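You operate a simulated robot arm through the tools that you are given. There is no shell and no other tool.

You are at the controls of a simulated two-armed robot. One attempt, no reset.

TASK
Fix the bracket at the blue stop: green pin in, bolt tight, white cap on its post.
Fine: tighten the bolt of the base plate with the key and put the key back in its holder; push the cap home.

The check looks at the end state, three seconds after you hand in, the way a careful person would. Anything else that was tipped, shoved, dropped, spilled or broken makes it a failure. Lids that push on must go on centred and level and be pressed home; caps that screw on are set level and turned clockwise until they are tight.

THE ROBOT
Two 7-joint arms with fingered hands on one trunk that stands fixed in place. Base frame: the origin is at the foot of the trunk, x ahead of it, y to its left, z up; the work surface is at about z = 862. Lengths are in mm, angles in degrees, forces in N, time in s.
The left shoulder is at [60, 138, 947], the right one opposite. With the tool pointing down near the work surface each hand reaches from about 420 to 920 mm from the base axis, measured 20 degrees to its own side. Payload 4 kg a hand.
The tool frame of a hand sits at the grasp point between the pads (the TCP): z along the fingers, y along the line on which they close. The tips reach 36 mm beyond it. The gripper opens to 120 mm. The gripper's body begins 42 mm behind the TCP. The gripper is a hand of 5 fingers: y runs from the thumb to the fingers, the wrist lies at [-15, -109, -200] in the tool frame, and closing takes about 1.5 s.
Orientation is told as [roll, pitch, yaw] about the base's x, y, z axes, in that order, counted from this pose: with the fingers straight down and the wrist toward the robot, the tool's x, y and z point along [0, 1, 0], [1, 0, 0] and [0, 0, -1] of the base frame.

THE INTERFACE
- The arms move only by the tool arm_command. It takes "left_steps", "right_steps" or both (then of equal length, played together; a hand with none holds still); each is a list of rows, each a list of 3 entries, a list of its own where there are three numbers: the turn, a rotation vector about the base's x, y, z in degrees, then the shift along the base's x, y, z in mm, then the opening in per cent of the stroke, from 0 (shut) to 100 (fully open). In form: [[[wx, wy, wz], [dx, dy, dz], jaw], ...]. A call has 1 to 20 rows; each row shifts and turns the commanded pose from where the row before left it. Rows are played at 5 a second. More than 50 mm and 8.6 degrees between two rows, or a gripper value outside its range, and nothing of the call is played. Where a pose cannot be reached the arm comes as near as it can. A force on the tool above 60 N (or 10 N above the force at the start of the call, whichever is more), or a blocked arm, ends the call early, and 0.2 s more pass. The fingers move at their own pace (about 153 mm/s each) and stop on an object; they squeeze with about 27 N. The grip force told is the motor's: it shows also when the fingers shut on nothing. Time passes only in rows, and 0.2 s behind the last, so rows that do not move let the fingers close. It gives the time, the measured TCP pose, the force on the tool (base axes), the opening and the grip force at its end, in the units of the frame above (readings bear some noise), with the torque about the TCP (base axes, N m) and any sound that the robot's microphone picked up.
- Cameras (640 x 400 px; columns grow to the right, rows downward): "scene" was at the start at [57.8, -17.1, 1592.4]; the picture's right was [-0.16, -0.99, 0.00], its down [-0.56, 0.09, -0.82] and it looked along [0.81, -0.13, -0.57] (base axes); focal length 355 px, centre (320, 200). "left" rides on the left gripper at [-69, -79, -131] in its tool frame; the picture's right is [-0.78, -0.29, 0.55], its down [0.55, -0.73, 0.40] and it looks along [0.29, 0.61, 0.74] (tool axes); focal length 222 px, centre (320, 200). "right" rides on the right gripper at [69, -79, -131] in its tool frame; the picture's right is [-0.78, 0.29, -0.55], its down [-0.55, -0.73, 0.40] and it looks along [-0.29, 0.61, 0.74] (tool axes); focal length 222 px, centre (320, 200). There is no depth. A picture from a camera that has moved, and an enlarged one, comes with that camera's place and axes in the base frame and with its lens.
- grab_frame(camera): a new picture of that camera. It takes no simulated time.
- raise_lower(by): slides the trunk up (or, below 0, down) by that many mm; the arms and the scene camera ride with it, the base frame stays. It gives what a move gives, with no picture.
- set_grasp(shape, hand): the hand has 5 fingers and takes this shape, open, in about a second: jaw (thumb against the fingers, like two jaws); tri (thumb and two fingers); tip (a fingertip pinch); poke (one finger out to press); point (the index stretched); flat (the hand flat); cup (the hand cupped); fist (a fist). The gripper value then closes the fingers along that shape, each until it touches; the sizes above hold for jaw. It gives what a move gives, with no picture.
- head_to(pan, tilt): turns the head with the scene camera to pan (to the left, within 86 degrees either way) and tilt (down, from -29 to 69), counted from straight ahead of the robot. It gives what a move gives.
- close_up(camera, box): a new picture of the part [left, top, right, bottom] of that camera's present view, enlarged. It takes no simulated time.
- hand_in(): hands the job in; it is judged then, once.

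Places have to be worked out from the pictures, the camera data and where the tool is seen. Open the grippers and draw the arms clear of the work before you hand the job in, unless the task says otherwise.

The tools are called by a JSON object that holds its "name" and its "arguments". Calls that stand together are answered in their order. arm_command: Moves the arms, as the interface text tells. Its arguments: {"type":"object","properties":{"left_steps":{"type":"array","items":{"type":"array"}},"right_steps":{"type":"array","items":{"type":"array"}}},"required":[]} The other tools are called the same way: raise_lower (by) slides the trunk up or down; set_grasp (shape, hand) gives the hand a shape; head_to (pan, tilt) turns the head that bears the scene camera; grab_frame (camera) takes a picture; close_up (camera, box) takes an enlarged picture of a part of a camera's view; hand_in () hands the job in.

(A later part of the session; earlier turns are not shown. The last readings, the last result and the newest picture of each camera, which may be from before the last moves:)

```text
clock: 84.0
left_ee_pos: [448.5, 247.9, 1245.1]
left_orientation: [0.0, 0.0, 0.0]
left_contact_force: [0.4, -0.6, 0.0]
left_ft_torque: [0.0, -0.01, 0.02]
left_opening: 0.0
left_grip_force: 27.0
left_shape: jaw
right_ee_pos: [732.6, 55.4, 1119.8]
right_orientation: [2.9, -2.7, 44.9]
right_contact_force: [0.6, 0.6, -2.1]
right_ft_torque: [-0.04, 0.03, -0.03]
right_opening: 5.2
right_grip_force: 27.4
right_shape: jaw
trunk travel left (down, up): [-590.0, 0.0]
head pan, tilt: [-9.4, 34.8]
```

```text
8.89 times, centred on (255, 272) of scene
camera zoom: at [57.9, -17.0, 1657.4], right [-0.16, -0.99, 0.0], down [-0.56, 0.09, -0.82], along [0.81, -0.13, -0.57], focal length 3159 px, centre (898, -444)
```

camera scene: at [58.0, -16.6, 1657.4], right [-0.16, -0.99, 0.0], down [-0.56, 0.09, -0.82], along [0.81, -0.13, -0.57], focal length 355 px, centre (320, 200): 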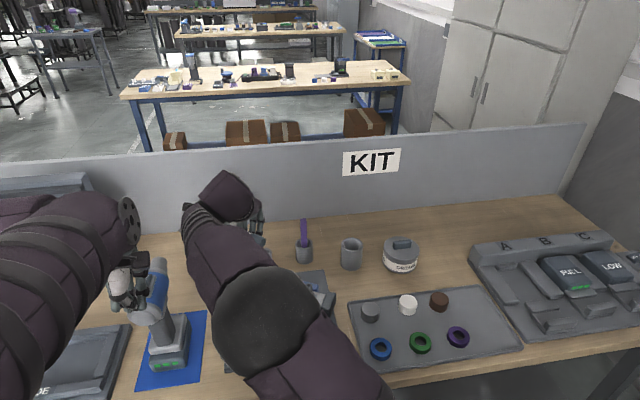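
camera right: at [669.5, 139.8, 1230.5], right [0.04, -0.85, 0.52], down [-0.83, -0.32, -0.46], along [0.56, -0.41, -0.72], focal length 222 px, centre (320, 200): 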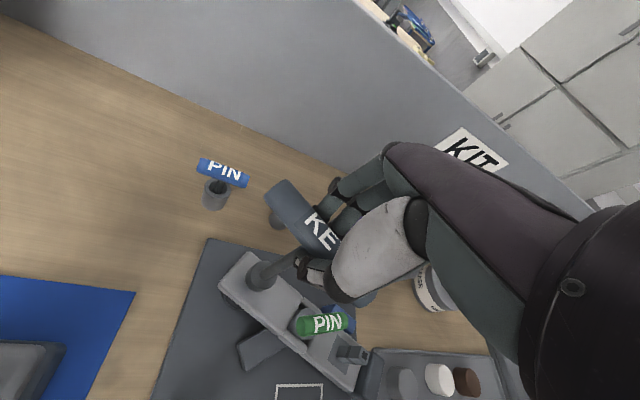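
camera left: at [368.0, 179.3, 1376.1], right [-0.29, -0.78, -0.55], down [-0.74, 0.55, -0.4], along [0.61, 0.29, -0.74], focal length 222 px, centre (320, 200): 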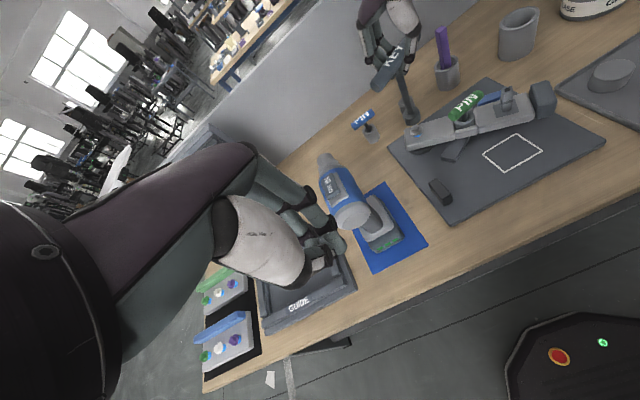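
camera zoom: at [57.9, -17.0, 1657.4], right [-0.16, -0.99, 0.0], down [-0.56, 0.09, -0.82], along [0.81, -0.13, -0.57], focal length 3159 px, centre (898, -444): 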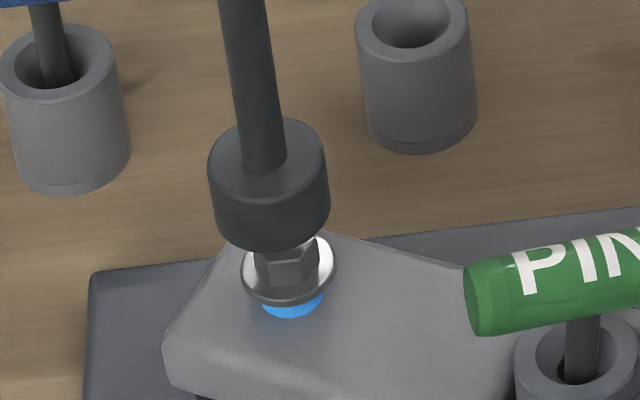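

Remaining error is about 1.5–2 mm in x and 1–1.5 mm in y. I correct (−1.7, −1.2) and lower slowly, watching the force.

{"name": "arm_command", "arguments": {"right_steps": [[[0, 0, 0], [-1.7, -1.2, -2], 0], [[0, 0, 0], [0, 0, -2], 0], [[0, 0, 0], [0, 0, -2], 0], [[0, 0, 0], [0, 0, -2], 0], [[0, 0, 0], [0, 0, -2], 0], [[0, 0, 0], [0, 0, -2], 0]]}}

{"name": "close_up", "arguments": {"camera": "left", "box": [390, 85, 440, 155]}}

{"name": "close_up", "arguments": {"camera": "scene", "box": [235, 250, 275, 295]}}

```text
clock: 85.4
left_ee_pos: [448.9, 248.6, 1244.5]
left_orientation: [0.0, -0.1, 0.1]
left_contact_force: [0.1, -0.6, -0.5]
left_ft_torque: [-0.01, -0.02, -0.01]
left_opening: 0.0
left_grip_force: 27.3
left_shape: jaw
right_ee_pos: [731.5, 55.7, 1110.6]
right_orientation: [2.9, -2.8, 44.9]
right_contact_force: [-0.1, -1.1, -2.1]
right_ft_torque: [-0.01, 0.02, -0.03]
right_opening: 5.2
right_grip_force: 26.8
right_shape: jaw
trunk travel left (down, up): [-590.0, 0.0]
head pan, tilt: [-9.4, 34.8]
```

```text
5.71 times, centred on (415, 120) of left
camera zoom: at [367.7, 179.7, 1376.1], right [-0.29, -0.78, -0.55], down [-0.73, 0.55, -0.4], along [0.61, 0.29, -0.74], focal length 1269 px, centre (-223, 657)
```

zoom: 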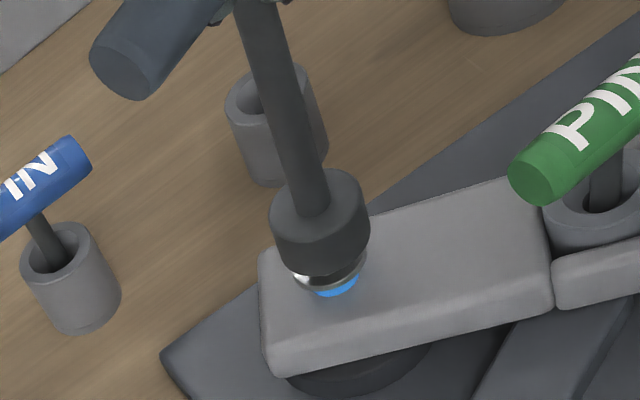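

```text
8.89 times, centred on (255, 272) of scene
camera zoom: at [58.2, -17.0, 1657.4], right [-0.16, -0.99, 0.0], down [-0.56, 0.09, -0.82], along [0.81, -0.13, -0.57], focal length 3159 px, centre (898, -444)
```

zoom: 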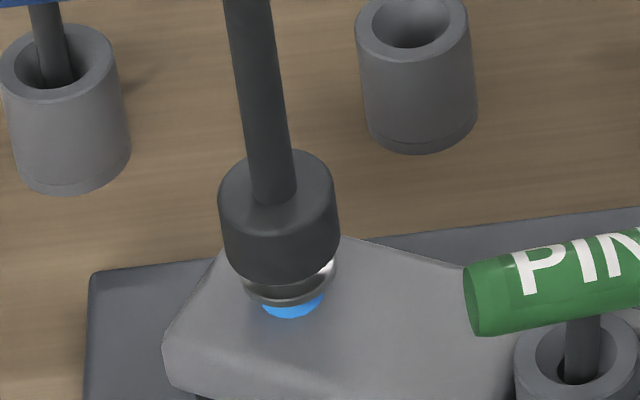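

{"name": "arm_command", "arguments": {"right_steps": [[[0, 0, 0], [0, -0.4, -1.5], 0], [[0, 0, 0], [0, 0, -1.5], 0], [[0, 0, 0], [0, 0, -1.5], 0], [[0, 0, 0], [0, 0, -1.5], 0], [[0, 0, 0], [0, 0, -1.5], 0], [[0, 0, 0], [0, 0, -1.5], 0]]}}

{"name": "close_up", "arguments": {"camera": "left", "box": [390, 85, 440, 155]}}

{"name": "close_up", "arguments": {"camera": "scene", "box": [235, 250, 275, 295]}}

```text
clock: 86.8
left_ee_pos: [448.3, 248.5, 1244.5]
left_orientation: [0.1, 0.0, 0.0]
left_contact_force: [0.2, 0.9, 0.6]
left_ft_torque: [0.0, -0.03, 0.02]
left_opening: 0.0
left_grip_force: 26.8
left_shape: jaw
right_ee_pos: [731.3, 54.2, 1100.5]
right_orientation: [2.9, -2.8, 44.9]
right_contact_force: [0.2, -1.1, -2.4]
right_ft_torque: [-0.03, -0.01, 0.01]
right_opening: 5.3
right_grip_force: 27.3
right_shape: jaw
trunk travel left (down, up): [-590.0, 0.0]
head pan, tilt: [-9.4, 34.8]
```

```text
5.71 times, centred on (415, 120) of left
camera zoom: at [367.7, 179.7, 1376.1], right [-0.29, -0.78, -0.55], down [-0.73, 0.55, -0.4], along [0.61, 0.29, -0.74], focal length 1269 px, centre (-223, 657)
```

zoom: 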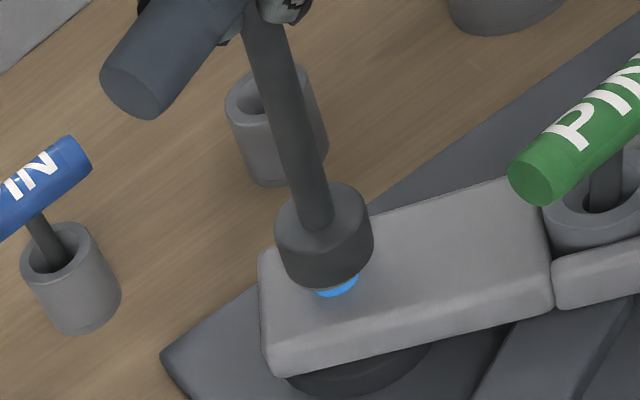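

```text
8.89 times, centred on (255, 272) of scene
camera zoom: at [58.2, -17.0, 1657.4], right [-0.16, -0.99, 0.0], down [-0.56, 0.09, -0.82], along [0.81, -0.13, -0.57], focal length 3159 px, centre (898, -444)
```

zoom: 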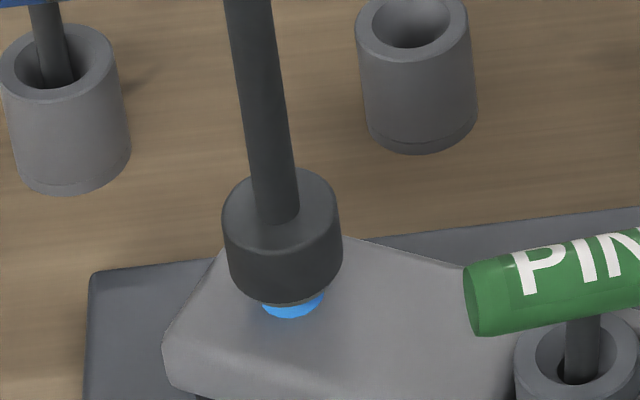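

Engaged again without resistance. Second stroke: press lightly and turn clockwise, now rotating about my refined axis estimate (738, 57), following the bolt down.

{"name": "arm_command", "arguments": {"right_steps": [[[0, 0, 0], [0, 0, -1.2], 0], [[0, 0, -5], [-0.23, 0.61, -0.2], 0], [[0, 0, -5], [-0.19, 0.62, -0.2], 0], [[0, 0, -5], [-0.12, 0.63, -0.2], 0], [[0, 0, -5], [-0.07, 0.65, -0.2], 0], [[0, 0, -5], [-0.02, 0.65, -0.2], 0], [[0, 0, -5], [0.04, 0.64, -0.2], 0], [[0, 0, -5], [0.1, 0.64, -0.2], 0], [[0, 0, -5], [0.16, 0.63, -0.2], 0], [[0, 0, -5], [0.2, 0.62, -0.2], 0]]}}

{"name": "arm_command", "arguments": {"right_steps": [[[0, 0, -5], [0.26, 0.59, -0.22], 0], [[0, 0, -5], [0.31, 0.57, -0.22], 0], [[0, 0, -5], [0.36, 0.54, -0.22], 0], [[0, 0, -5], [0.41, 0.5, -0.22], 0], [[0, 0, -5], [0.45, 0.47, -0.22], 0], [[0, 0, -5], [0.48, 0.43, -0.22], 0], [[0, 0, -5], [0.53, 0.38, -0.22], 0], [[0, 0, -5], [0.55, 0.34, -0.22], 0], [[0, 0, -5], [0.58, 0.29, -0.22], 0], [[0, 0, 0], [0, 0, 0], 0]]}}

```text
clock: 89.0
left_ee_pos: [449.0, 248.7, 1243.8]
left_orientation: [0.0, 0.0, -0.1]
left_contact_force: [0.4, -0.3, 0.1]
left_ft_torque: [-0.01, -0.01, 0.02]
left_opening: 0.2
left_grip_force: 27.4
left_shape: jaw
right_ee_pos: [730.5, 59.7, 1098.0]
right_orientation: [2.8, -2.8, -0.1]
right_contact_force: [-0.1, 0.6, -1.3]
right_ft_torque: [0.08, -0.05, -0.01]
right_opening: 5.2
right_grip_force: 27.3
right_shape: jaw
trunk travel left (down, up): [-590.0, 0.0]
head pan, tilt: [-9.4, 34.8]
```

```text
clock: 91.2
left_ee_pos: [448.7, 248.0, 1245.0]
left_orientation: [0.0, 0.1, 0.0]
left_contact_force: [-0.5, -0.8, 0.2]
left_ft_torque: [-0.01, 0.0, 0.0]
left_opening: 0.1
left_grip_force: 26.5
left_shape: jaw
right_ee_pos: [733.4, 63.9, 1097.1]
right_orientation: [2.8, -2.9, -45.1]
right_contact_force: [-0.4, 1.1, 0.6]
right_ft_torque: [0.15, -0.03, -0.02]
right_opening: 5.1
right_grip_force: 26.8
right_shape: jaw
trunk travel left (down, up): [-590.0, 0.0]
head pan, tilt: [-9.4, 34.8]
```

Second stroke done, forces small. I lift off and swing back to +45° to inspect the bolt.

{"name": "arm_command", "arguments": {"right_steps": [[[0, 0, 0], [0, 0, 4], 0], [[0, 0, 0], [0, 0, 8], 0], [[0, 0, 0], [0, 0, 10], 0], [[0, 0, 6], [-0.5, -0.4, 6], 0], [[0, 0, 6], [-0.5, -0.45, 0], 0], [[0, 0, 6], [-0.5, -0.5, 0], 0], [[0, 0, 6], [-0.45, -0.55, 0], 0], [[0, 0, 6], [-0.4, -0.6, 0], 0], [[0, 0, 6], [-0.4, -0.65, 0], 0], [[0, 0, 6], [-0.35, -0.7, 0], 0], [[0, 0, 6], [-0.3, -0.7, 0], 0], [[0, 0, 6], [-0.2, -0.75, 0], 0], [[0, 0, 6], [-0.15, -0.75, 0], 0], [[0, 0, 6], [-0.1, -0.75, 0], 0], [[0, 0, 6], [0, -0.75, 0], 0], [[0, 0, 6], [0, -0.75, 0], 0], [[0, 0, 6], [0.05, -0.75, 0], 0], [[0, 0, 6], [0, -0.75, 0], 0], [[0, 0, 0], [0, 0, 0], 0]]}}

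{"name": "close_up", "arguments": {"camera": "scene", "box": [235, 250, 275, 295]}}

{"name": "close_up", "arguments": {"camera": "left", "box": [390, 85, 440, 155]}}

{"name": "close_up", "arguments": {"camera": "right", "box": [220, 240, 280, 300]}}

```text
clock: 95.2
left_ee_pos: [447.8, 247.7, 1244.1]
left_orientation: [0.0, 0.1, 0.0]
left_contact_force: [-0.2, -0.2, -0.1]
left_ft_torque: [0.03, 0.0, -0.01]
left_opening: 0.0
left_grip_force: 27.0
left_shape: jaw
right_ee_pos: [730.1, 53.5, 1124.5]
right_orientation: [2.9, -2.8, 45.0]
right_contact_force: [0.1, -0.1, -2.5]
right_ft_torque: [0.02, 0.04, 0.01]
right_opening: 5.1
right_grip_force: 27.0
right_shape: jaw
trunk travel left (down, up): [-590.0, 0.0]
head pan, tilt: [-9.4, 34.8]
```

```text
8.89 times, centred on (255, 272) of scene
camera zoom: at [57.8, -16.8, 1657.4], right [-0.16, -0.99, 0.0], down [-0.56, 0.09, -0.82], along [0.81, -0.13, -0.57], focal length 3159 px, centre (898, -444)
```

zoom: 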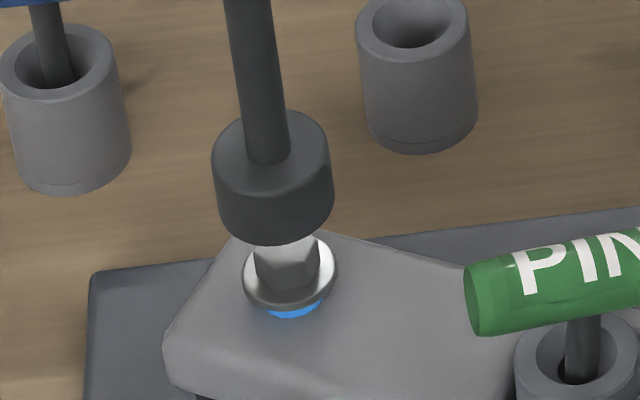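

```text
5.71 times, centred on (415, 120) of left
camera zoom: at [367.4, 179.9, 1376.2], right [-0.29, -0.78, -0.55], down [-0.73, 0.55, -0.4], along [0.61, 0.29, -0.74], focal length 1269 px, centre (-223, 657)
```

zoom: 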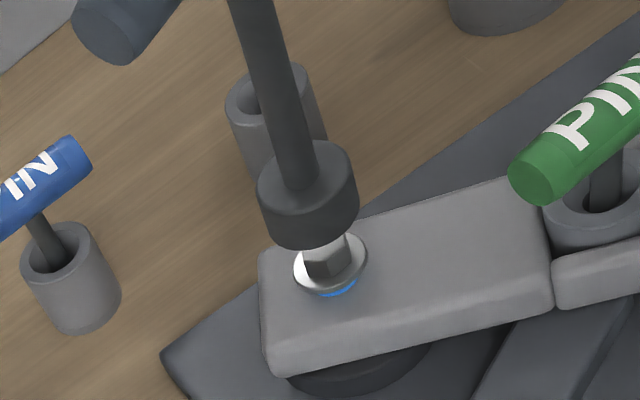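

```text
6.67 times, centred on (250, 270) of right
camera zoom: at [624.9, 36.5, 1254.7], right [0.76, -0.39, 0.52], down [-0.13, -0.88, -0.46], along [0.64, 0.28, -0.72], focal length 1481 px, centre (787, -267)
```

zoom: 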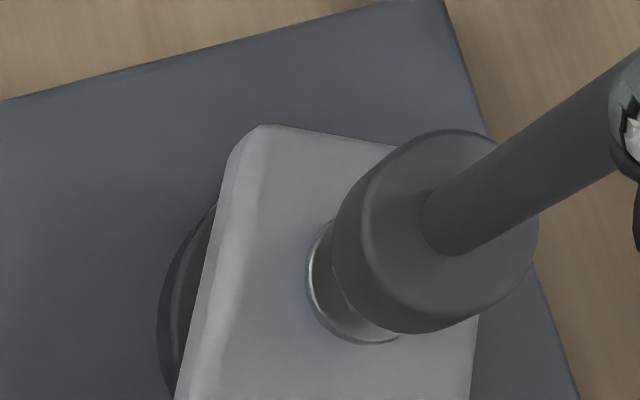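

The washer has come down further; only a thin blue ring remains (~130° to go). I correct x by −2.5 and engage again.

{"name": "arm_command", "arguments": {"right_steps": [[[0, 0, 0], [-2.3, -0.2, -4], 0], [[0, 0, 0], [0, 0, -4], 0], [[0, 0, 0], [0, 0, -3], 0], [[0, 0, 0], [0, 0, -2], 0], [[0, 0, 0], [0, 0, -2], 0], [[0, 0, 0], [0, 0, -2], 0], [[0, 0, 0], [0, 0, 0], 0]]}}

{"name": "close_up", "arguments": {"camera": "scene", "box": [235, 250, 275, 295]}}

{"name": "close_up", "arguments": {"camera": "left", "box": [390, 85, 440, 155]}}

{"name": "close_up", "arguments": {"camera": "right", "box": [220, 240, 280, 300]}}

```text
clock: 96.8
left_ee_pos: [448.4, 248.7, 1244.6]
left_orientation: [0.1, 0.0, -0.1]
left_contact_force: [-0.3, -0.6, 0.1]
left_ft_torque: [0.01, -0.02, 0.0]
left_opening: 0.0
left_grip_force: 27.6
left_shape: jaw
right_ee_pos: [729.0, 52.6, 1107.7]
right_orientation: [2.9, -2.9, 44.9]
right_contact_force: [0.3, -0.1, -1.9]
right_ft_torque: [-0.02, 0.02, 0.0]
right_opening: 4.6
right_grip_force: 26.8
right_shape: jaw
trunk travel left (down, up): [-590.0, 0.0]
head pan, tilt: [-9.4, 34.8]
```

```text
8.89 times, centred on (255, 272) of scene
camera zoom: at [58.1, -17.1, 1657.4], right [-0.16, -0.99, 0.0], down [-0.56, 0.09, -0.82], along [0.81, -0.13, -0.57], focal length 3159 px, centre (898, -444)
```

zoom: 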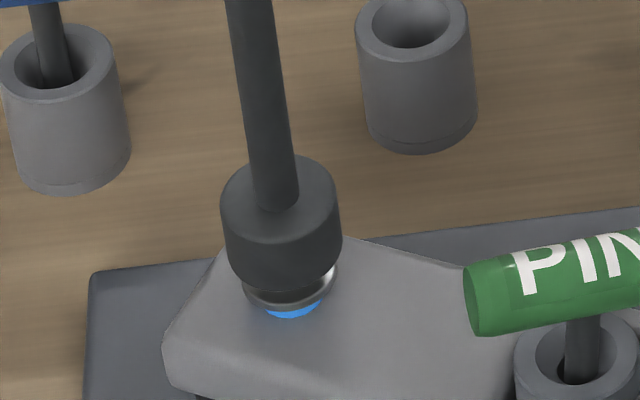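

```text
5.71 times, centred on (415, 120) of left
camera zoom: at [367.6, 179.7, 1376.1], right [-0.29, -0.78, -0.55], down [-0.73, 0.55, -0.4], along [0.61, 0.29, -0.74], focal length 1269 px, centre (-223, 657)
```

zoom: 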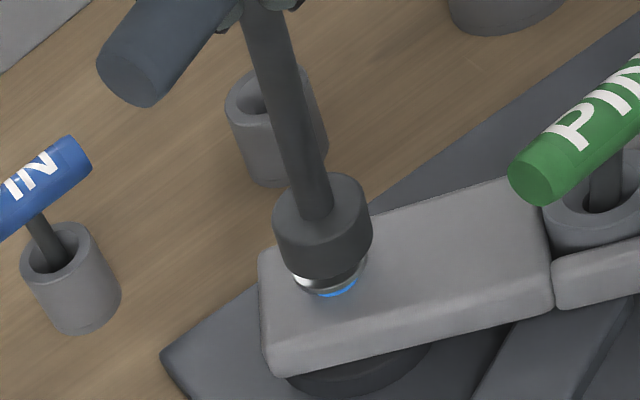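

```text
6.67 times, centred on (250, 270) of right
camera zoom: at [623.0, 36.0, 1237.6], right [0.76, -0.39, 0.52], down [-0.13, -0.88, -0.46], along [0.64, 0.28, -0.72], focal length 1481 px, centre (787, -267)
```

zoom: 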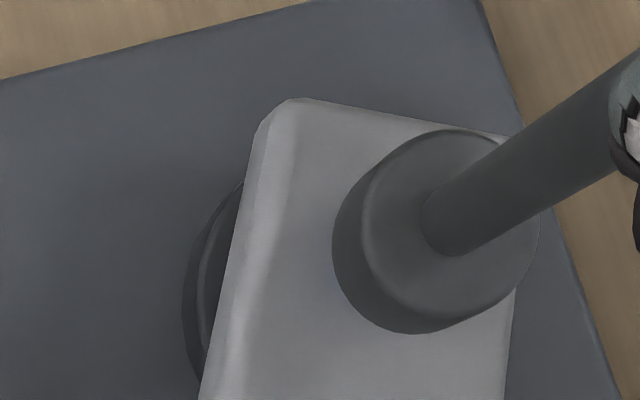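

{"name": "arm_command", "arguments": {"right_steps": [[[0, 0, 0], [0, 0, -1.5], 0], [[0, 0, 0], [0, 0, -1.5], 0], [[0, 0, 0], [0, 0, -1.5], 0], [[0, 0, 0], [0, 0, -1.5], 0], [[0, 0, 0], [0, 0, -1.5], 0], [[0, 0, 0], [0, 0, -1.5], 0]]}}

{"name": "close_up", "arguments": {"camera": "scene", "box": [235, 250, 275, 295]}}

{"name": "close_up", "arguments": {"camera": "left", "box": [390, 85, 440, 155]}}

```text
clock: 98.2
left_ee_pos: [448.5, 247.1, 1245.9]
left_orientation: [-0.1, 0.1, 0.0]
left_contact_force: [0.2, 0.7, 0.2]
left_ft_torque: [0.02, 0.01, 0.01]
left_opening: 0.2
left_grip_force: 27.0
left_shape: jaw
right_ee_pos: [729.1, 53.1, 1099.0]
right_orientation: [2.8, -2.8, 44.8]
right_contact_force: [-0.5, -0.3, -2.6]
right_ft_torque: [0.0, -0.04, -0.03]
right_opening: 4.7
right_grip_force: 27.2
right_shape: jaw
trunk travel left (down, up): [-590.0, 0.0]
head pan, tilt: [-9.4, 34.8]
```

```text
8.89 times, centred on (255, 272) of scene
camera zoom: at [58.2, -17.0, 1657.4], right [-0.16, -0.99, 0.0], down [-0.56, 0.09, -0.82], along [0.81, -0.13, -0.57], focal length 3159 px, centre (898, -444)
```

zoom: 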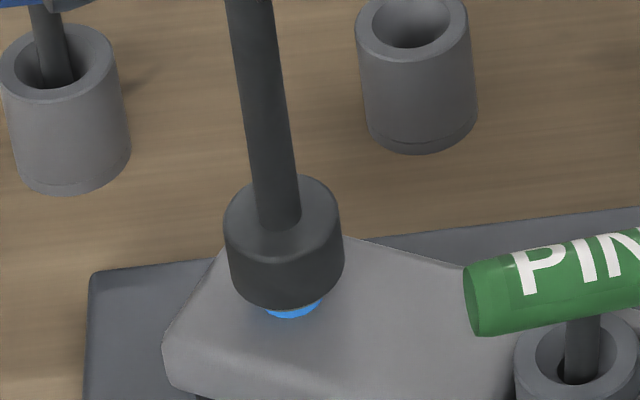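

```text
5.71 times, centred on (415, 120) of left
camera zoom: at [367.7, 179.7, 1376.1], right [-0.29, -0.78, -0.55], down [-0.73, 0.55, -0.4], along [0.61, 0.29, -0.74], focal length 1269 px, centre (-223, 657)
```

zoom: 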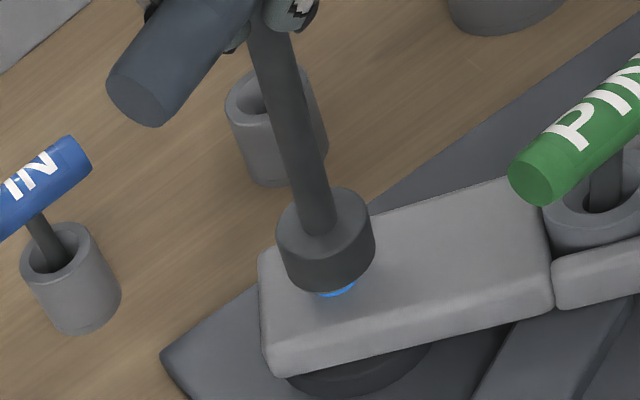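

Engaged again. Third stroke: seat fully and turn clockwise, watching for the torque to build up.

{"name": "arm_command", "arguments": {"right_steps": [[[0, 0, 0], [0, 0, -1.5], 0], [[0, 0, 0], [0, 0, -1], 0], [[0, 0, -5], [-0.23, 0.7, -0.2], 0], [[0, 0, -5], [-0.16, 0.71, -0.2], 0], [[0, 0, -5], [-0.1, 0.73, -0.2], 0], [[0, 0, -5], [-0.03, 0.73, -0.2], 0], [[0, 0, -5], [0.03, 0.73, -0.2], 0], [[0, 0, -5], [0.09, 0.73, -0.2], 0], [[0, 0, -5], [0.16, 0.72, -0.2], 0], [[0, 0, -5], [0.22, 0.7, -0.2], 0]]}}

{"name": "arm_command", "arguments": {"right_steps": [[[0, 0, -5], [0.27, 0.67, -0.22], 0], [[0, 0, -5], [0.34, 0.65, -0.22], 0], [[0, 0, -5], [0.39, 0.62, -0.22], 0], [[0, 0, -5], [0.45, 0.59, -0.22], 0], [[0, 0, -5], [0.49, 0.54, -0.22], 0], [[0, 0, -5], [0.54, 0.5, -0.22], 0], [[0, 0, -5], [0.58, 0.44, -0.22], 0], [[0, 0, -5], [0.61, 0.4, -0.22], 0], [[0, 0, -5], [0.65, 0.34, -0.22], 0], [[0, 0, -5], [0.68, 0.28, -0.22], 0], [[0, 0, 0], [0, 0, 0], 0]]}}

```text
clock: 100.4
left_ee_pos: [447.7, 248.3, 1244.6]
left_orientation: [0.0, 0.1, 0.0]
left_contact_force: [0.1, -0.9, -1.0]
left_ft_torque: [-0.01, 0.01, 0.01]
left_opening: 0.0
left_grip_force: 26.7
left_shape: jaw
right_ee_pos: [729.1, 60.1, 1095.7]
right_orientation: [2.8, -2.8, 4.8]
right_contact_force: [0.3, 1.8, 2.5]
right_ft_torque: [0.12, -0.02, 0.0]
right_opening: 5.3
right_grip_force: 26.5
right_shape: jaw
trunk travel left (down, up): [-590.0, 0.0]
head pan, tilt: [-9.4, 34.8]
```

```text
clock: 102.8
left_ee_pos: [446.8, 248.3, 1244.8]
left_orientation: [0.0, 0.0, 0.0]
left_contact_force: [0.3, 0.4, -0.4]
left_ft_torque: [0.01, -0.02, 0.02]
left_opening: 0.0
left_grip_force: 27.8
left_shape: jaw
right_ee_pos: [733.3, 65.0, 1092.1]
right_orientation: [2.8, -2.9, -45.1]
right_contact_force: [-0.1, 0.1, 4.2]
right_ft_torque: [0.17, 0.0, 0.08]
right_opening: 5.1
right_grip_force: 26.6
right_shape: jaw
trunk travel left (down, up): [-590.0, 0.0]
head pan, tilt: [-9.4, 34.8]
```

{"name": "arm_command", "arguments": {"right_steps": [[[0, 0, 0], [0, 0, 4], 0], [[0, 0, 0], [0, 0, 8], 0], [[0, 0, 0], [0, 0, 10], 0], [[0, 0, 6], [-0.7, -0.35, 6], 0], [[0, 0, 6], [-0.65, -0.45, 0], 0], [[0, 0, 6], [-0.6, -0.55, 0], 0], [[0, 0, 6], [-0.55, -0.65, 0], 0], [[0, 0, 6], [-0.5, -0.7, 0], 0], [[0, 0, 6], [-0.4, -0.75, 0], 0], [[0, 0, 6], [-0.35, -0.8, 0], 0], [[0, 0, 6], [-0.25, -0.85, 0], 0], [[0, 0, 6], [-0.15, -0.85, 0], 0], [[0, 0, 6], [-0.1, -0.87, 0], 0], [[0, 0, 6], [0, -0.88, 0], 0], [[0, 0, 6], [0.1, -0.87, 0], 0], [[0, 0, 6], [0.15, -0.85, 0], 0], [[0, 0, 6], [0.2, -0.85, 0], 0], [[0, 0, 6], [0.2, -0.8, 0], 0], [[0, 0, 0], [0, 0, 0], 0]]}}

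{"name": "close_up", "arguments": {"camera": "scene", "box": [235, 250, 275, 295]}}

{"name": "close_up", "arguments": {"camera": "left", "box": [390, 85, 440, 155]}}

{"name": "close_up", "arguments": {"camera": "right", "box": [220, 240, 280, 300]}}

```text
clock: 106.8
left_ee_pos: [446.9, 248.2, 1244.6]
left_orientation: [-0.1, 0.0, -0.1]
left_contact_force: [0.4, 0.4, 0.0]
left_ft_torque: [-0.01, -0.02, 0.02]
left_opening: 0.0
left_grip_force: 26.9
left_shape: jaw
right_ee_pos: [729.6, 54.2, 1120.0]
right_orientation: [2.8, -2.8, 45.1]
right_contact_force: [0.3, -0.4, -2.9]
right_ft_torque: [-0.01, 0.0, 0.05]
right_opening: 4.8
right_grip_force: 26.5
right_shape: jaw
trunk travel left (down, up): [-590.0, 0.0]
head pan, tilt: [-9.4, 34.8]
```

```text
8.89 times, centred on (255, 272) of scene
camera zoom: at [57.8, -16.8, 1657.4], right [-0.16, -0.99, 0.0], down [-0.56, 0.09, -0.82], along [0.81, -0.13, -0.57], focal length 3159 px, centre (898, -444)
```

zoom: 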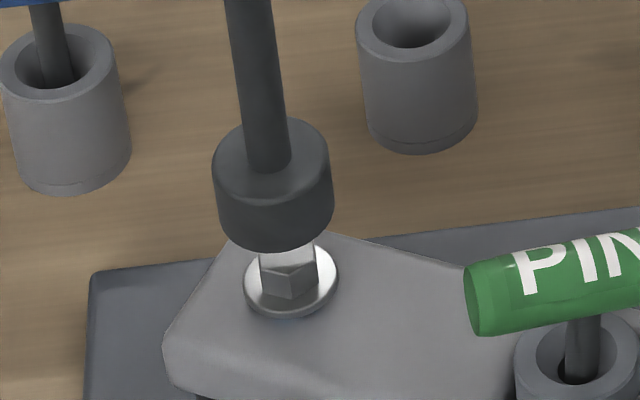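

```text
5.71 times, centred on (415, 120) of left
camera zoom: at [367.4, 179.9, 1376.2], right [-0.29, -0.78, -0.55], down [-0.73, 0.55, -0.4], along [0.61, 0.29, -0.74], focal length 1269 px, centre (-223, 657)
```

zoom: 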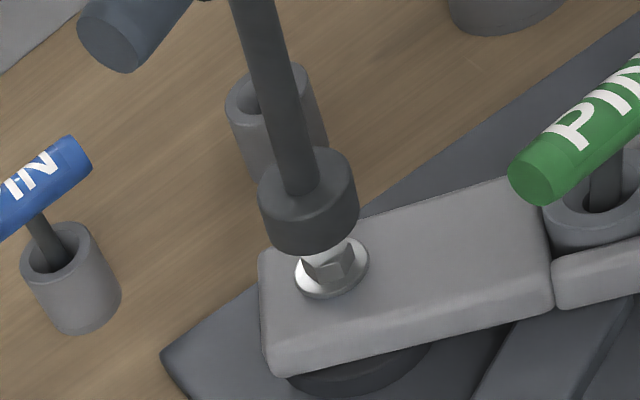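

```text
6.67 times, centred on (250, 270) of right
camera zoom: at [624.5, 35.9, 1250.6], right [0.76, -0.39, 0.52], down [-0.13, -0.88, -0.46], along [0.64, 0.28, -0.72], focal length 1481 px, centre (787, -267)
```

zoom: 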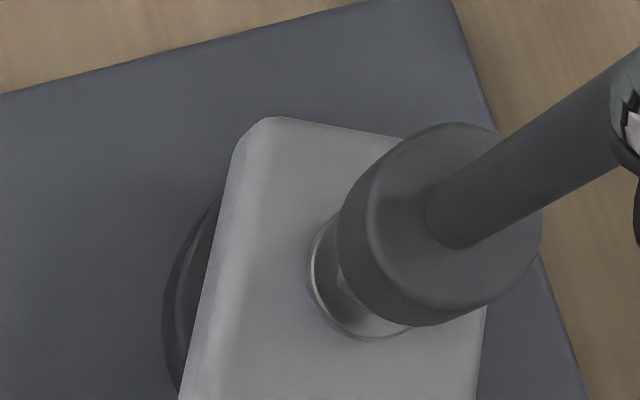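

The blue is gone and the washer is down at the arm surface. One more engagement to make it really tight: correct x by −2.5 again and lower onto the head.

{"name": "arm_command", "arguments": {"right_steps": [[[0, 0, 0], [-2.5, -0.3, -4], 0], [[0, 0, 0], [0, 0, -4], 0], [[0, 0, 0], [0, 0, -3], 0], [[0, 0, 0], [0, 0, -2], 0], [[0, 0, 0], [0, 0, -2], 0], [[0, 0, 0], [0, 0, -2], 0], [[0, 0, 0], [0, 0, -1.5], 0], [[0, 0, 0], [0, 0, -1.5], 0], [[0, 0, 0], [0, 0, -1.5], 0], [[0, 0, 0], [0, 0, -1.5], 0], [[0, 0, 0], [0, 0, -1.5], 0]]}}

{"name": "close_up", "arguments": {"camera": "scene", "box": [235, 250, 275, 295]}}

{"name": "close_up", "arguments": {"camera": "left", "box": [390, 85, 440, 155]}}

```text
clock: 109.2
left_ee_pos: [448.7, 248.1, 1244.3]
left_orientation: [0.0, 0.1, 0.0]
left_contact_force: [0.5, 0.2, -0.2]
left_ft_torque: [0.01, 0.01, 0.03]
left_opening: 0.0
left_grip_force: 26.5
left_shape: jaw
right_ee_pos: [727.5, 53.6, 1095.8]
right_orientation: [2.8, -2.8, 44.9]
right_contact_force: [0.1, -0.4, -2.5]
right_ft_torque: [-0.02, -0.03, -0.01]
right_opening: 4.7
right_grip_force: 27.2
right_shape: jaw
trunk travel left (down, up): [-590.0, 0.0]
head pan, tilt: [-9.4, 34.8]
```

```text
8.89 times, centred on (255, 272) of scene
camera zoom: at [58.2, -17.0, 1657.4], right [-0.16, -0.99, 0.0], down [-0.56, 0.09, -0.82], along [0.81, -0.13, -0.57], focal length 3159 px, centre (898, -444)
```

zoom: 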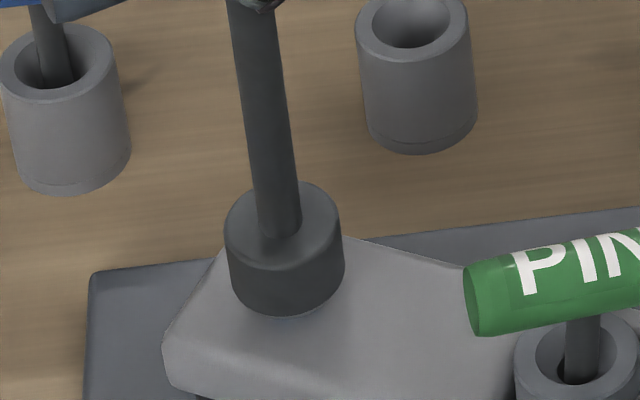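

```text
5.71 times, centred on (415, 120) of left
camera zoom: at [367.7, 179.7, 1376.1], right [-0.29, -0.78, -0.55], down [-0.73, 0.55, -0.4], along [0.61, 0.29, -0.74], focal length 1269 px, centre (-223, 657)
```

zoom: 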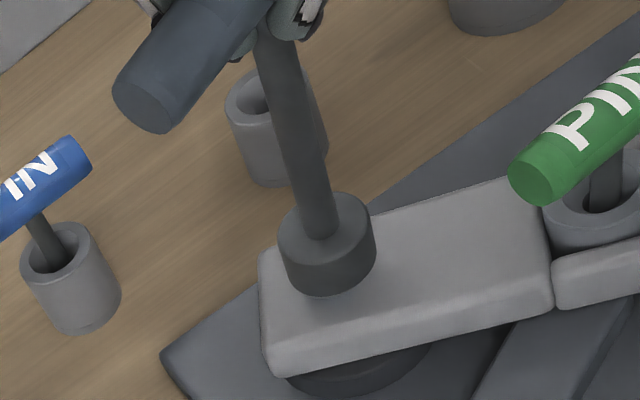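

{"name": "arm_command", "arguments": {"right_steps": [[[0, 0, 0], [0, 0, -1.5], 0], [[0, 0, 0], [0, 0, -1.5], 0], [[0, 0, -5], [-0.12, 0.75, -0.1], 0], [[0, 0, -5], [-0.05, 0.75, -0.1], 0], [[0, 0, -5], [0.02, 0.76, -0.1], 0], [[0, 0, -5], [0.08, 0.75, -0.1], 0], [[0, 0, -5], [0.15, 0.74, -0.1], 0]]}}

{"name": "arm_command", "arguments": {"right_steps": [[[0, 0, -5], [0.21, 0.73, -0.1], 0], [[0, 0, -5], [0.27, 0.7, -0.1], 0], [[0, 0, -5], [0.34, 0.68, -0.1], 0], [[0, 0, -5], [0.39, 0.65, -0.1], 0], [[0, 0, 0], [0, 0, 0], 0]]}}

{"name": "close_up", "arguments": {"camera": "right", "box": [200, 150, 360, 320]}}

```text
clock: 110.8
left_ee_pos: [447.7, 248.0, 1244.8]
left_orientation: [0.0, -0.1, 0.0]
left_contact_force: [0.6, 0.7, -0.2]
left_ft_torque: [0.01, 0.0, 0.0]
left_opening: 0.2
left_grip_force: 27.3
left_shape: jaw
right_ee_pos: [727.7, 56.5, 1091.3]
right_orientation: [2.8, -2.8, 19.7]
right_contact_force: [-0.4, 0.5, 0.7]
right_ft_torque: [0.06, 0.01, -0.04]
right_opening: 4.7
right_grip_force: 26.6
right_shape: jaw
trunk travel left (down, up): [-590.0, 0.0]
head pan, tilt: [-9.4, 34.8]
```

```text
clock: 112.0
left_ee_pos: [446.9, 248.0, 1245.5]
left_orientation: [0.0, -0.1, 0.0]
left_contact_force: [0.7, 0.3, -0.4]
left_ft_torque: [0.03, 0.01, 0.0]
left_opening: 0.1
left_grip_force: 27.0
left_shape: jaw
right_ee_pos: [729.9, 60.2, 1090.0]
right_orientation: [2.9, -2.8, -0.1]
right_contact_force: [0.7, -0.4, -0.4]
right_ft_torque: [0.08, -0.01, -0.03]
right_opening: 4.8
right_grip_force: 26.9
right_shape: jaw
trunk travel left (down, up): [-590.0, 0.0]
head pan, tilt: [-9.4, 34.8]
```

```text
2.35 times, centred on (280, 235) of right
camera zoom: at [642.8, 121.1, 1221.9], right [0.26, -0.81, 0.52], down [-0.71, -0.53, -0.46], along [0.65, -0.25, -0.72], focal length 523 px, centre (414, 118)
```

zoom: 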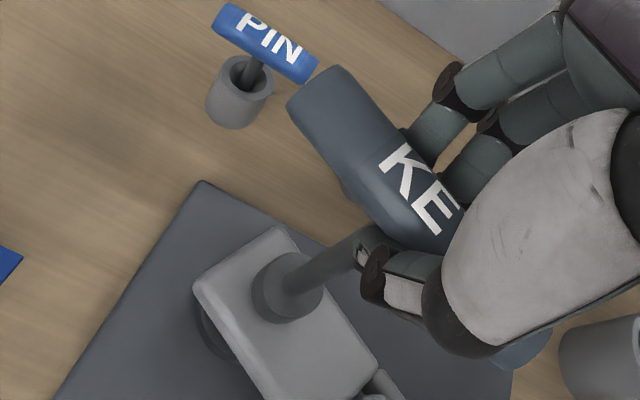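

{"name": "arm_command", "arguments": {"right_steps": [[[0, 0, -5], [0.44, 0.61, -0.1], 0], [[0, 0, -5], [0.5, 0.57, -0.1], 0], [[0, 0, -5], [0.55, 0.52, -0.1], 0], [[0, 0, -5], [0.59, 0.48, -0.1], 0], [[0, 0, 0], [0, 0, 0], 0]]}}

{"name": "arm_command", "arguments": {"right_steps": [[[0, 0, -5], [0.63, 0.42, -0.1], 0], [[0, 0, -5], [0.66, 0.36, -0.1], 0], [[0, 0, -5], [0.69, 0.31, -0.1], 0], [[0, 0, -5], [0.72, 0.24, -0.1], 0], [[0, 0, -5], [0.73, 0.18, -0.1], 0], [[0, 0, 0], [0, 0, 0], 0]]}}

{"name": "close_up", "arguments": {"camera": "right", "box": [200, 150, 360, 320]}}

```text
clock: 113.2
left_ee_pos: [447.8, 248.7, 1244.1]
left_orientation: [0.0, 0.1, 0.0]
left_contact_force: [-0.1, 0.1, 0.6]
left_ft_torque: [0.0, -0.02, 0.03]
left_opening: 0.0
left_grip_force: 27.2
left_shape: jaw
right_ee_pos: [731.0, 63.5, 1090.9]
right_orientation: [2.7, -2.8, -20.1]
right_contact_force: [-1.2, 0.8, -1.0]
right_ft_torque: [0.11, 0.01, 0.06]
right_opening: 4.8
right_grip_force: 27.1
right_shape: jaw
trunk travel left (down, up): [-590.0, 0.0]
head pan, tilt: [-9.4, 34.8]
```

```text
clock: 114.6
left_ee_pos: [447.7, 248.2, 1243.9]
left_orientation: [0.1, 0.0, 0.1]
left_contact_force: [0.1, 0.2, -0.3]
left_ft_torque: [-0.01, 0.0, -0.01]
left_opening: 0.1
left_grip_force: 27.3
left_shape: jaw
right_ee_pos: [734.1, 64.0, 1091.8]
right_orientation: [2.8, -2.8, -45.1]
right_contact_force: [1.4, 1.4, -0.7]
right_ft_torque: [0.18, -0.09, 0.02]
right_opening: 4.7
right_grip_force: 27.5
right_shape: jaw
trunk travel left (down, up): [-590.0, 0.0]
head pan, tilt: [-9.4, 34.8]
```

```text
2.35 times, centred on (280, 235) of right
camera zoom: at [718.0, 167.0, 1221.1], right [-0.39, -0.76, 0.52], down [-0.88, 0.13, -0.46], along [0.28, -0.64, -0.72], focal length 523 px, centre (414, 118)
```

zoom: 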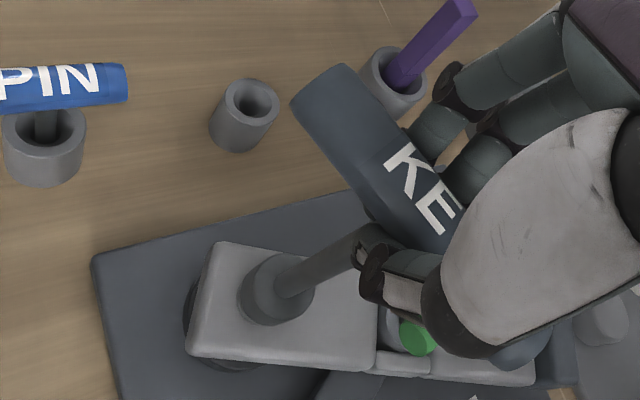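

No torque rise felt. I lift off again and inspect the bolt from the cameras.

{"name": "arm_command", "arguments": {"right_steps": [[[0, 0, 0], [0, 0, 4], 0], [[0, 0, 0], [0, 0, 8], 0], [[0, 0, 0], [0, 0, 10], 0], [[0, 0, 6], [-0.8, -0.2, 8], 0], [[0, 0, 6], [-0.8, -0.3, 0], 0], [[0, 0, 6], [-0.75, -0.4, 0], 0], [[0, 0, 6], [-0.7, -0.5, 0], 0], [[0, 0, 6], [-0.6, -0.6, 0], 0], [[0, 0, 6], [-0.55, -0.65, 0], 0], [[0, 0, 6], [-0.5, -0.7, 0], 0], [[0, 0, 6], [-0.4, -0.75, 0], 0], [[0, 0, 6], [-0.3, -0.8, 0], 0], [[0, 0, 6], [-0.25, -0.85, 0], 0], [[0, 0, 6], [-0.15, -0.87, 0], 0], [[0, 0, 6], [-0.1, -0.9, 0], 0], [[0, 0, 6], [0, -0.9, 0], 0], [[0, 0, 6], [0.1, -0.9, 0], 0], [[0, 0, 6], [0.1, -0.9, 0], 0], [[0, 0, 0], [0, 0, 0], 0]]}}

{"name": "close_up", "arguments": {"camera": "scene", "box": [235, 250, 275, 295]}}

{"name": "close_up", "arguments": {"camera": "left", "box": [390, 85, 440, 155]}}

{"name": "close_up", "arguments": {"camera": "right", "box": [220, 240, 280, 300]}}

```text
clock: 118.6
left_ee_pos: [448.2, 247.2, 1245.2]
left_orientation: [-0.1, 0.0, 0.0]
left_contact_force: [-0.5, -0.3, 0.7]
left_ft_torque: [-0.01, 0.02, -0.02]
left_opening: 0.0
left_grip_force: 26.9
left_shape: jaw
right_ee_pos: [728.4, 51.7, 1121.9]
right_orientation: [2.8, -2.8, 45.1]
right_contact_force: [-0.1, 0.8, -1.9]
right_ft_torque: [-0.02, -0.01, 0.02]
right_opening: 4.4
right_grip_force: 27.2
right_shape: jaw
trunk travel left (down, up): [-590.0, 0.0]
head pan, tilt: [-9.4, 34.8]
```

```text
8.89 times, centred on (255, 272) of scene
camera zoom: at [57.8, -16.8, 1657.4], right [-0.16, -0.99, 0.0], down [-0.56, 0.09, -0.82], along [0.81, -0.13, -0.57], focal length 3159 px, centre (898, -444)
```

zoom: 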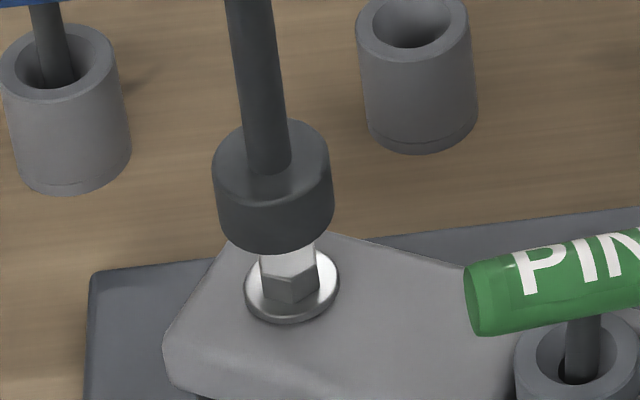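

```text
5.71 times, centred on (415, 120) of left
camera zoom: at [367.4, 179.9, 1376.2], right [-0.29, -0.78, -0.55], down [-0.73, 0.55, -0.4], along [0.61, 0.29, -0.74], focal length 1269 px, centre (-223, 657)
```

zoom: 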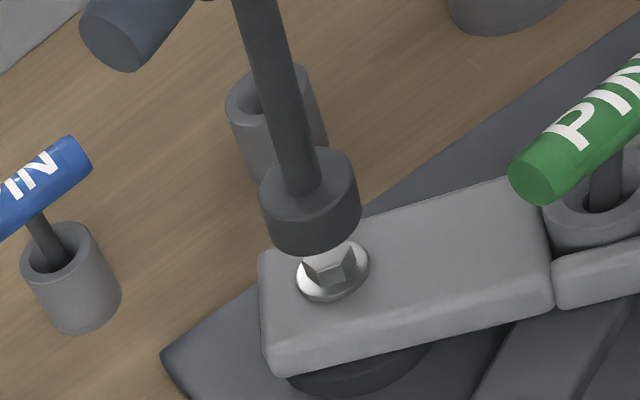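

```text
6.67 times, centred on (250, 270) of right
camera zoom: at [622.9, 35.5, 1251.3], right [0.76, -0.39, 0.52], down [-0.13, -0.88, -0.46], along [0.64, 0.28, -0.72], focal length 1481 px, centre (787, -267)
```

zoom: 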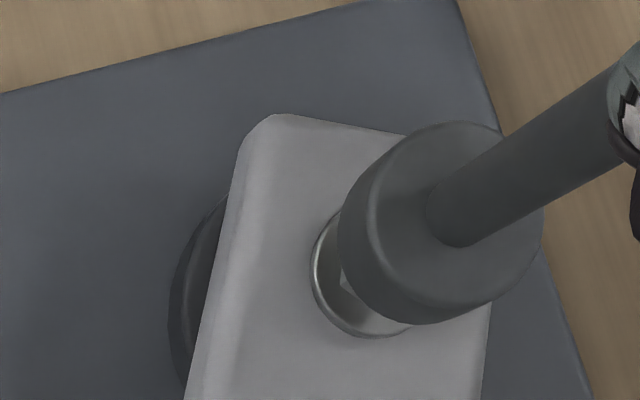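

{"name": "close_up", "arguments": {"camera": "scene", "box": [248, 275, 266, 291]}}

{"name": "close_up", "arguments": {"camera": "left", "box": [405, 118, 430, 143]}}

```text
16.00 times, centred on (257, 283) of scene
camera zoom: at [57.8, -16.8, 1657.4], right [-0.16, -0.99, 0.0], down [-0.56, 0.09, -0.82], along [0.81, -0.13, -0.57], focal length 5686 px, centre (1328, -1128)
```

zoom: 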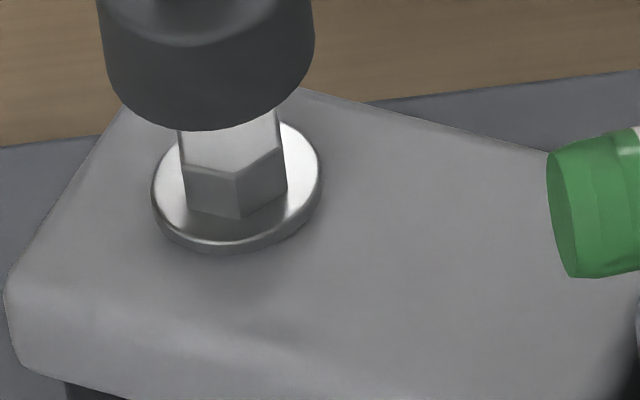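

```text
16.00 times, centred on (418, 130) of left
camera zoom: at [367.4, 179.9, 1376.2], right [-0.29, -0.78, -0.55], down [-0.73, 0.55, -0.4], along [0.61, 0.29, -0.74], focal length 3554 px, centre (-1240, 1312)
```

zoom: 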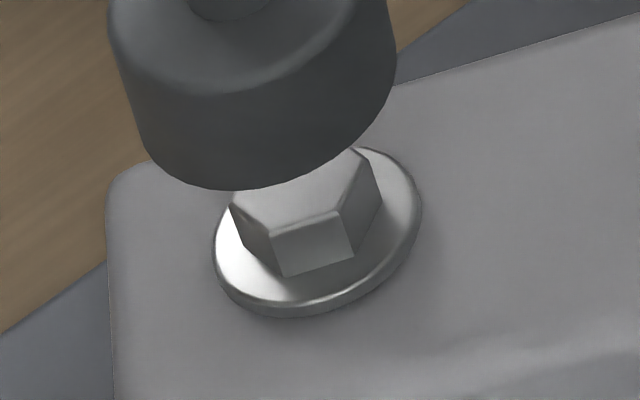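

The washer now looks flush on the arm. I do one more stroke to verify it is tight (nothing should move further / torque should appear).

{"name": "arm_command", "arguments": {"right_steps": [[[0, 0, 0], [-2.5, -0.4, -4], 0], [[0, 0, 0], [0, 0, -4], 0], [[0, 0, 0], [0, 0, -4], 0], [[0, 0, 0], [0, 0, -3], 0], [[0, 0, 0], [0, 0, -2], 0], [[0, 0, 0], [0, 0, -2], 0], [[0, 0, 0], [0, 0, -1.5], 0], [[0, 0, 0], [0, 0, -1.5], 0], [[0, 0, 0], [0, 0, -1.5], 0], [[0, 0, 0], [0, 0, -1.5], 0], [[0, 0, 0], [0, 0, -1.5], 0], [[0, 0, 0], [0, 0, -1.5], 0], [[0, 0, 0], [0, 0, -1.5], 0], [[0, 0, 0], [0, 0, -1.5], 0], [[0, 0, 0], [0, 0, 0], 0]]}}

{"name": "close_up", "arguments": {"camera": "scene", "box": [235, 250, 275, 295]}}

{"name": "close_up", "arguments": {"camera": "left", "box": [390, 85, 440, 155]}}

```text
clock: 121.8
left_ee_pos: [448.1, 248.5, 1244.8]
left_orientation: [0.0, 0.0, 0.0]
left_contact_force: [-0.7, -0.2, 0.2]
left_ft_torque: [0.01, -0.02, -0.01]
left_opening: 0.3
left_grip_force: 26.8
left_shape: jaw
right_ee_pos: [727.5, 52.5, 1091.0]
right_orientation: [2.8, -2.9, 44.9]
right_contact_force: [0.9, 0.1, 0.3]
right_ft_torque: [0.02, -0.07, 0.03]
right_opening: 4.6
right_grip_force: 27.0
right_shape: jaw
trunk travel left (down, up): [-590.0, 0.0]
head pan, tilt: [-9.4, 34.8]
```

```text
8.89 times, centred on (255, 272) of scene
camera zoom: at [57.9, -17.1, 1657.4], right [-0.16, -0.99, 0.0], down [-0.56, 0.09, -0.82], along [0.81, -0.13, -0.57], focal length 3159 px, centre (898, -444)
```

zoom: 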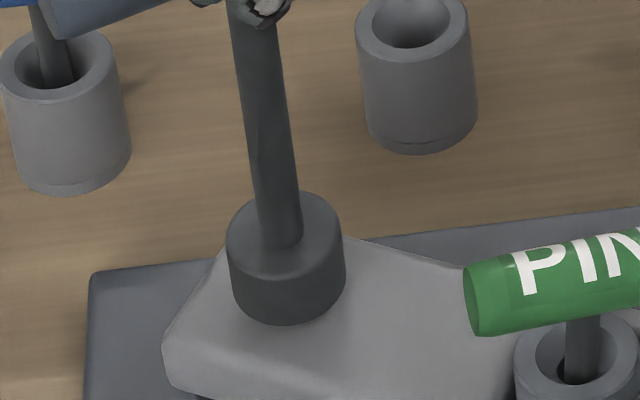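

```text
5.71 times, centred on (415, 120) of left
camera zoom: at [367.4, 179.6, 1376.3], right [-0.29, -0.78, -0.55], down [-0.73, 0.55, -0.4], along [0.61, 0.29, -0.74], focal length 1269 px, centre (-223, 657)
```

zoom: 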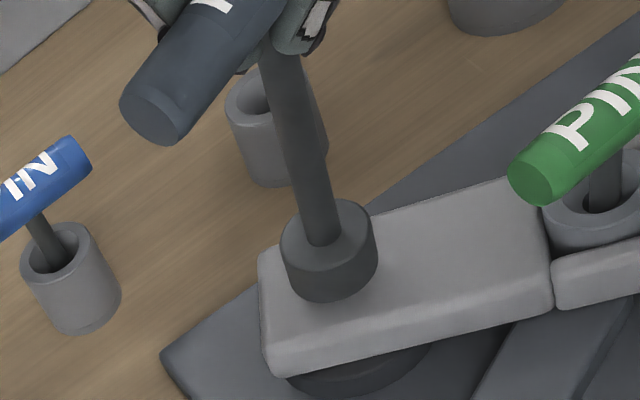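

{"name": "arm_command", "arguments": {"right_steps": [[[0, 0, -5], [-0.12, 0.75, 0], 0], [[0, 0, -5], [-0.05, 0.75, 0], 0], [[0, 0, -5], [0.02, 0.76, 0], 0], [[0, 0, -5], [0.08, 0.75, 0], 0], [[0, 0, -5], [0.15, 0.74, 0], 0], [[0, 0, -5], [0.21, 0.73, 0], 0]]}}

{"name": "arm_command", "arguments": {"right_steps": [[[0, 0, -5], [0.27, 0.7, 0], 0], [[0, 0, -5], [0.34, 0.68, 0], 0], [[0, 0, -5], [0.39, 0.65, 0], 0], [[0, 0, -5], [0.44, 0.61, 0], 0]]}}

{"name": "arm_command", "arguments": {"right_steps": [[[0, 0, -5], [0.5, 0.57, 0], 0], [[0, 0, -5], [0.55, 0.52, 0], 0], [[0, 0, -5], [0.59, 0.48, 0], 0], [[0, 0, -5], [0.63, 0.42, 0], 0]]}}

{"name": "close_up", "arguments": {"camera": "right", "box": [200, 150, 360, 320]}}

```text
clock: 123.2
left_ee_pos: [448.3, 248.9, 1245.0]
left_orientation: [0.0, 0.0, -0.1]
left_contact_force: [-0.2, 0.3, 0.7]
left_ft_torque: [-0.02, 0.02, 0.01]
left_opening: 0.1
left_grip_force: 26.8
left_shape: jaw
right_ee_pos: [727.1, 56.4, 1090.3]
right_orientation: [2.8, -2.8, 14.8]
right_contact_force: [0.4, 1.5, -0.7]
right_ft_torque: [0.11, -0.02, 0.02]
right_opening: 4.6
right_grip_force: 26.8
right_shape: jaw
trunk travel left (down, up): [-590.0, 0.0]
head pan, tilt: [-9.4, 34.8]
```

```text
clock: 124.2
left_ee_pos: [447.9, 249.7, 1244.8]
left_orientation: [0.0, 0.0, 0.0]
left_contact_force: [-0.5, -0.7, 0.6]
left_ft_torque: [0.02, 0.0, 0.01]
left_opening: 0.1
left_grip_force: 26.5
left_shape: jaw
right_ee_pos: [727.4, 60.8, 1088.7]
right_orientation: [2.9, -2.8, -5.2]
right_contact_force: [0.7, 1.6, -1.9]
right_ft_torque: [0.12, -0.01, 0.01]
right_opening: 4.5
right_grip_force: 26.6
right_shape: jaw
trunk travel left (down, up): [-590.0, 0.0]
head pan, tilt: [-9.4, 34.8]
```

```text
clock: 125.2
left_ee_pos: [449.1, 248.6, 1243.9]
left_orientation: [0.1, 0.1, 0.0]
left_contact_force: [0.4, -1.0, -0.6]
left_ft_torque: [-0.01, 0.0, 0.03]
left_opening: 0.0
left_grip_force: 27.7
left_shape: jaw
right_ee_pos: [730.7, 61.4, 1089.0]
right_orientation: [2.8, -2.8, -25.0]
right_contact_force: [0.6, 2.0, -1.7]
right_ft_torque: [0.22, -0.01, 0.02]
right_opening: 4.4
right_grip_force: 27.5
right_shape: jaw
trunk travel left (down, up): [-590.0, 0.0]
head pan, tilt: [-9.4, 34.8]
```

```text
2.35 times, centred on (280, 235) of right
camera zoom: at [678.4, 153.9, 1220.0], right [-0.1, -0.85, 0.52], down [-0.87, -0.18, -0.46], along [0.48, -0.5, -0.72], focal length 523 px, centre (414, 118)
```

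zoom: 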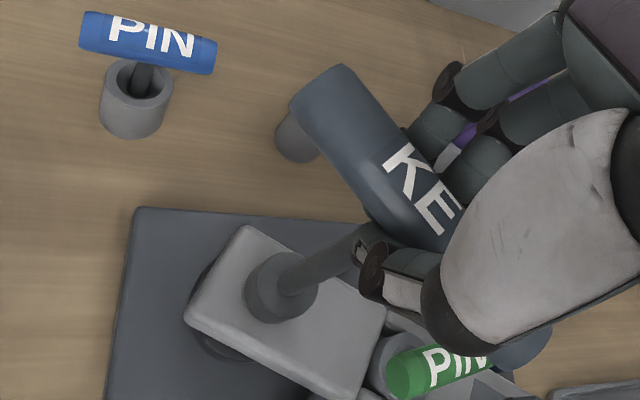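

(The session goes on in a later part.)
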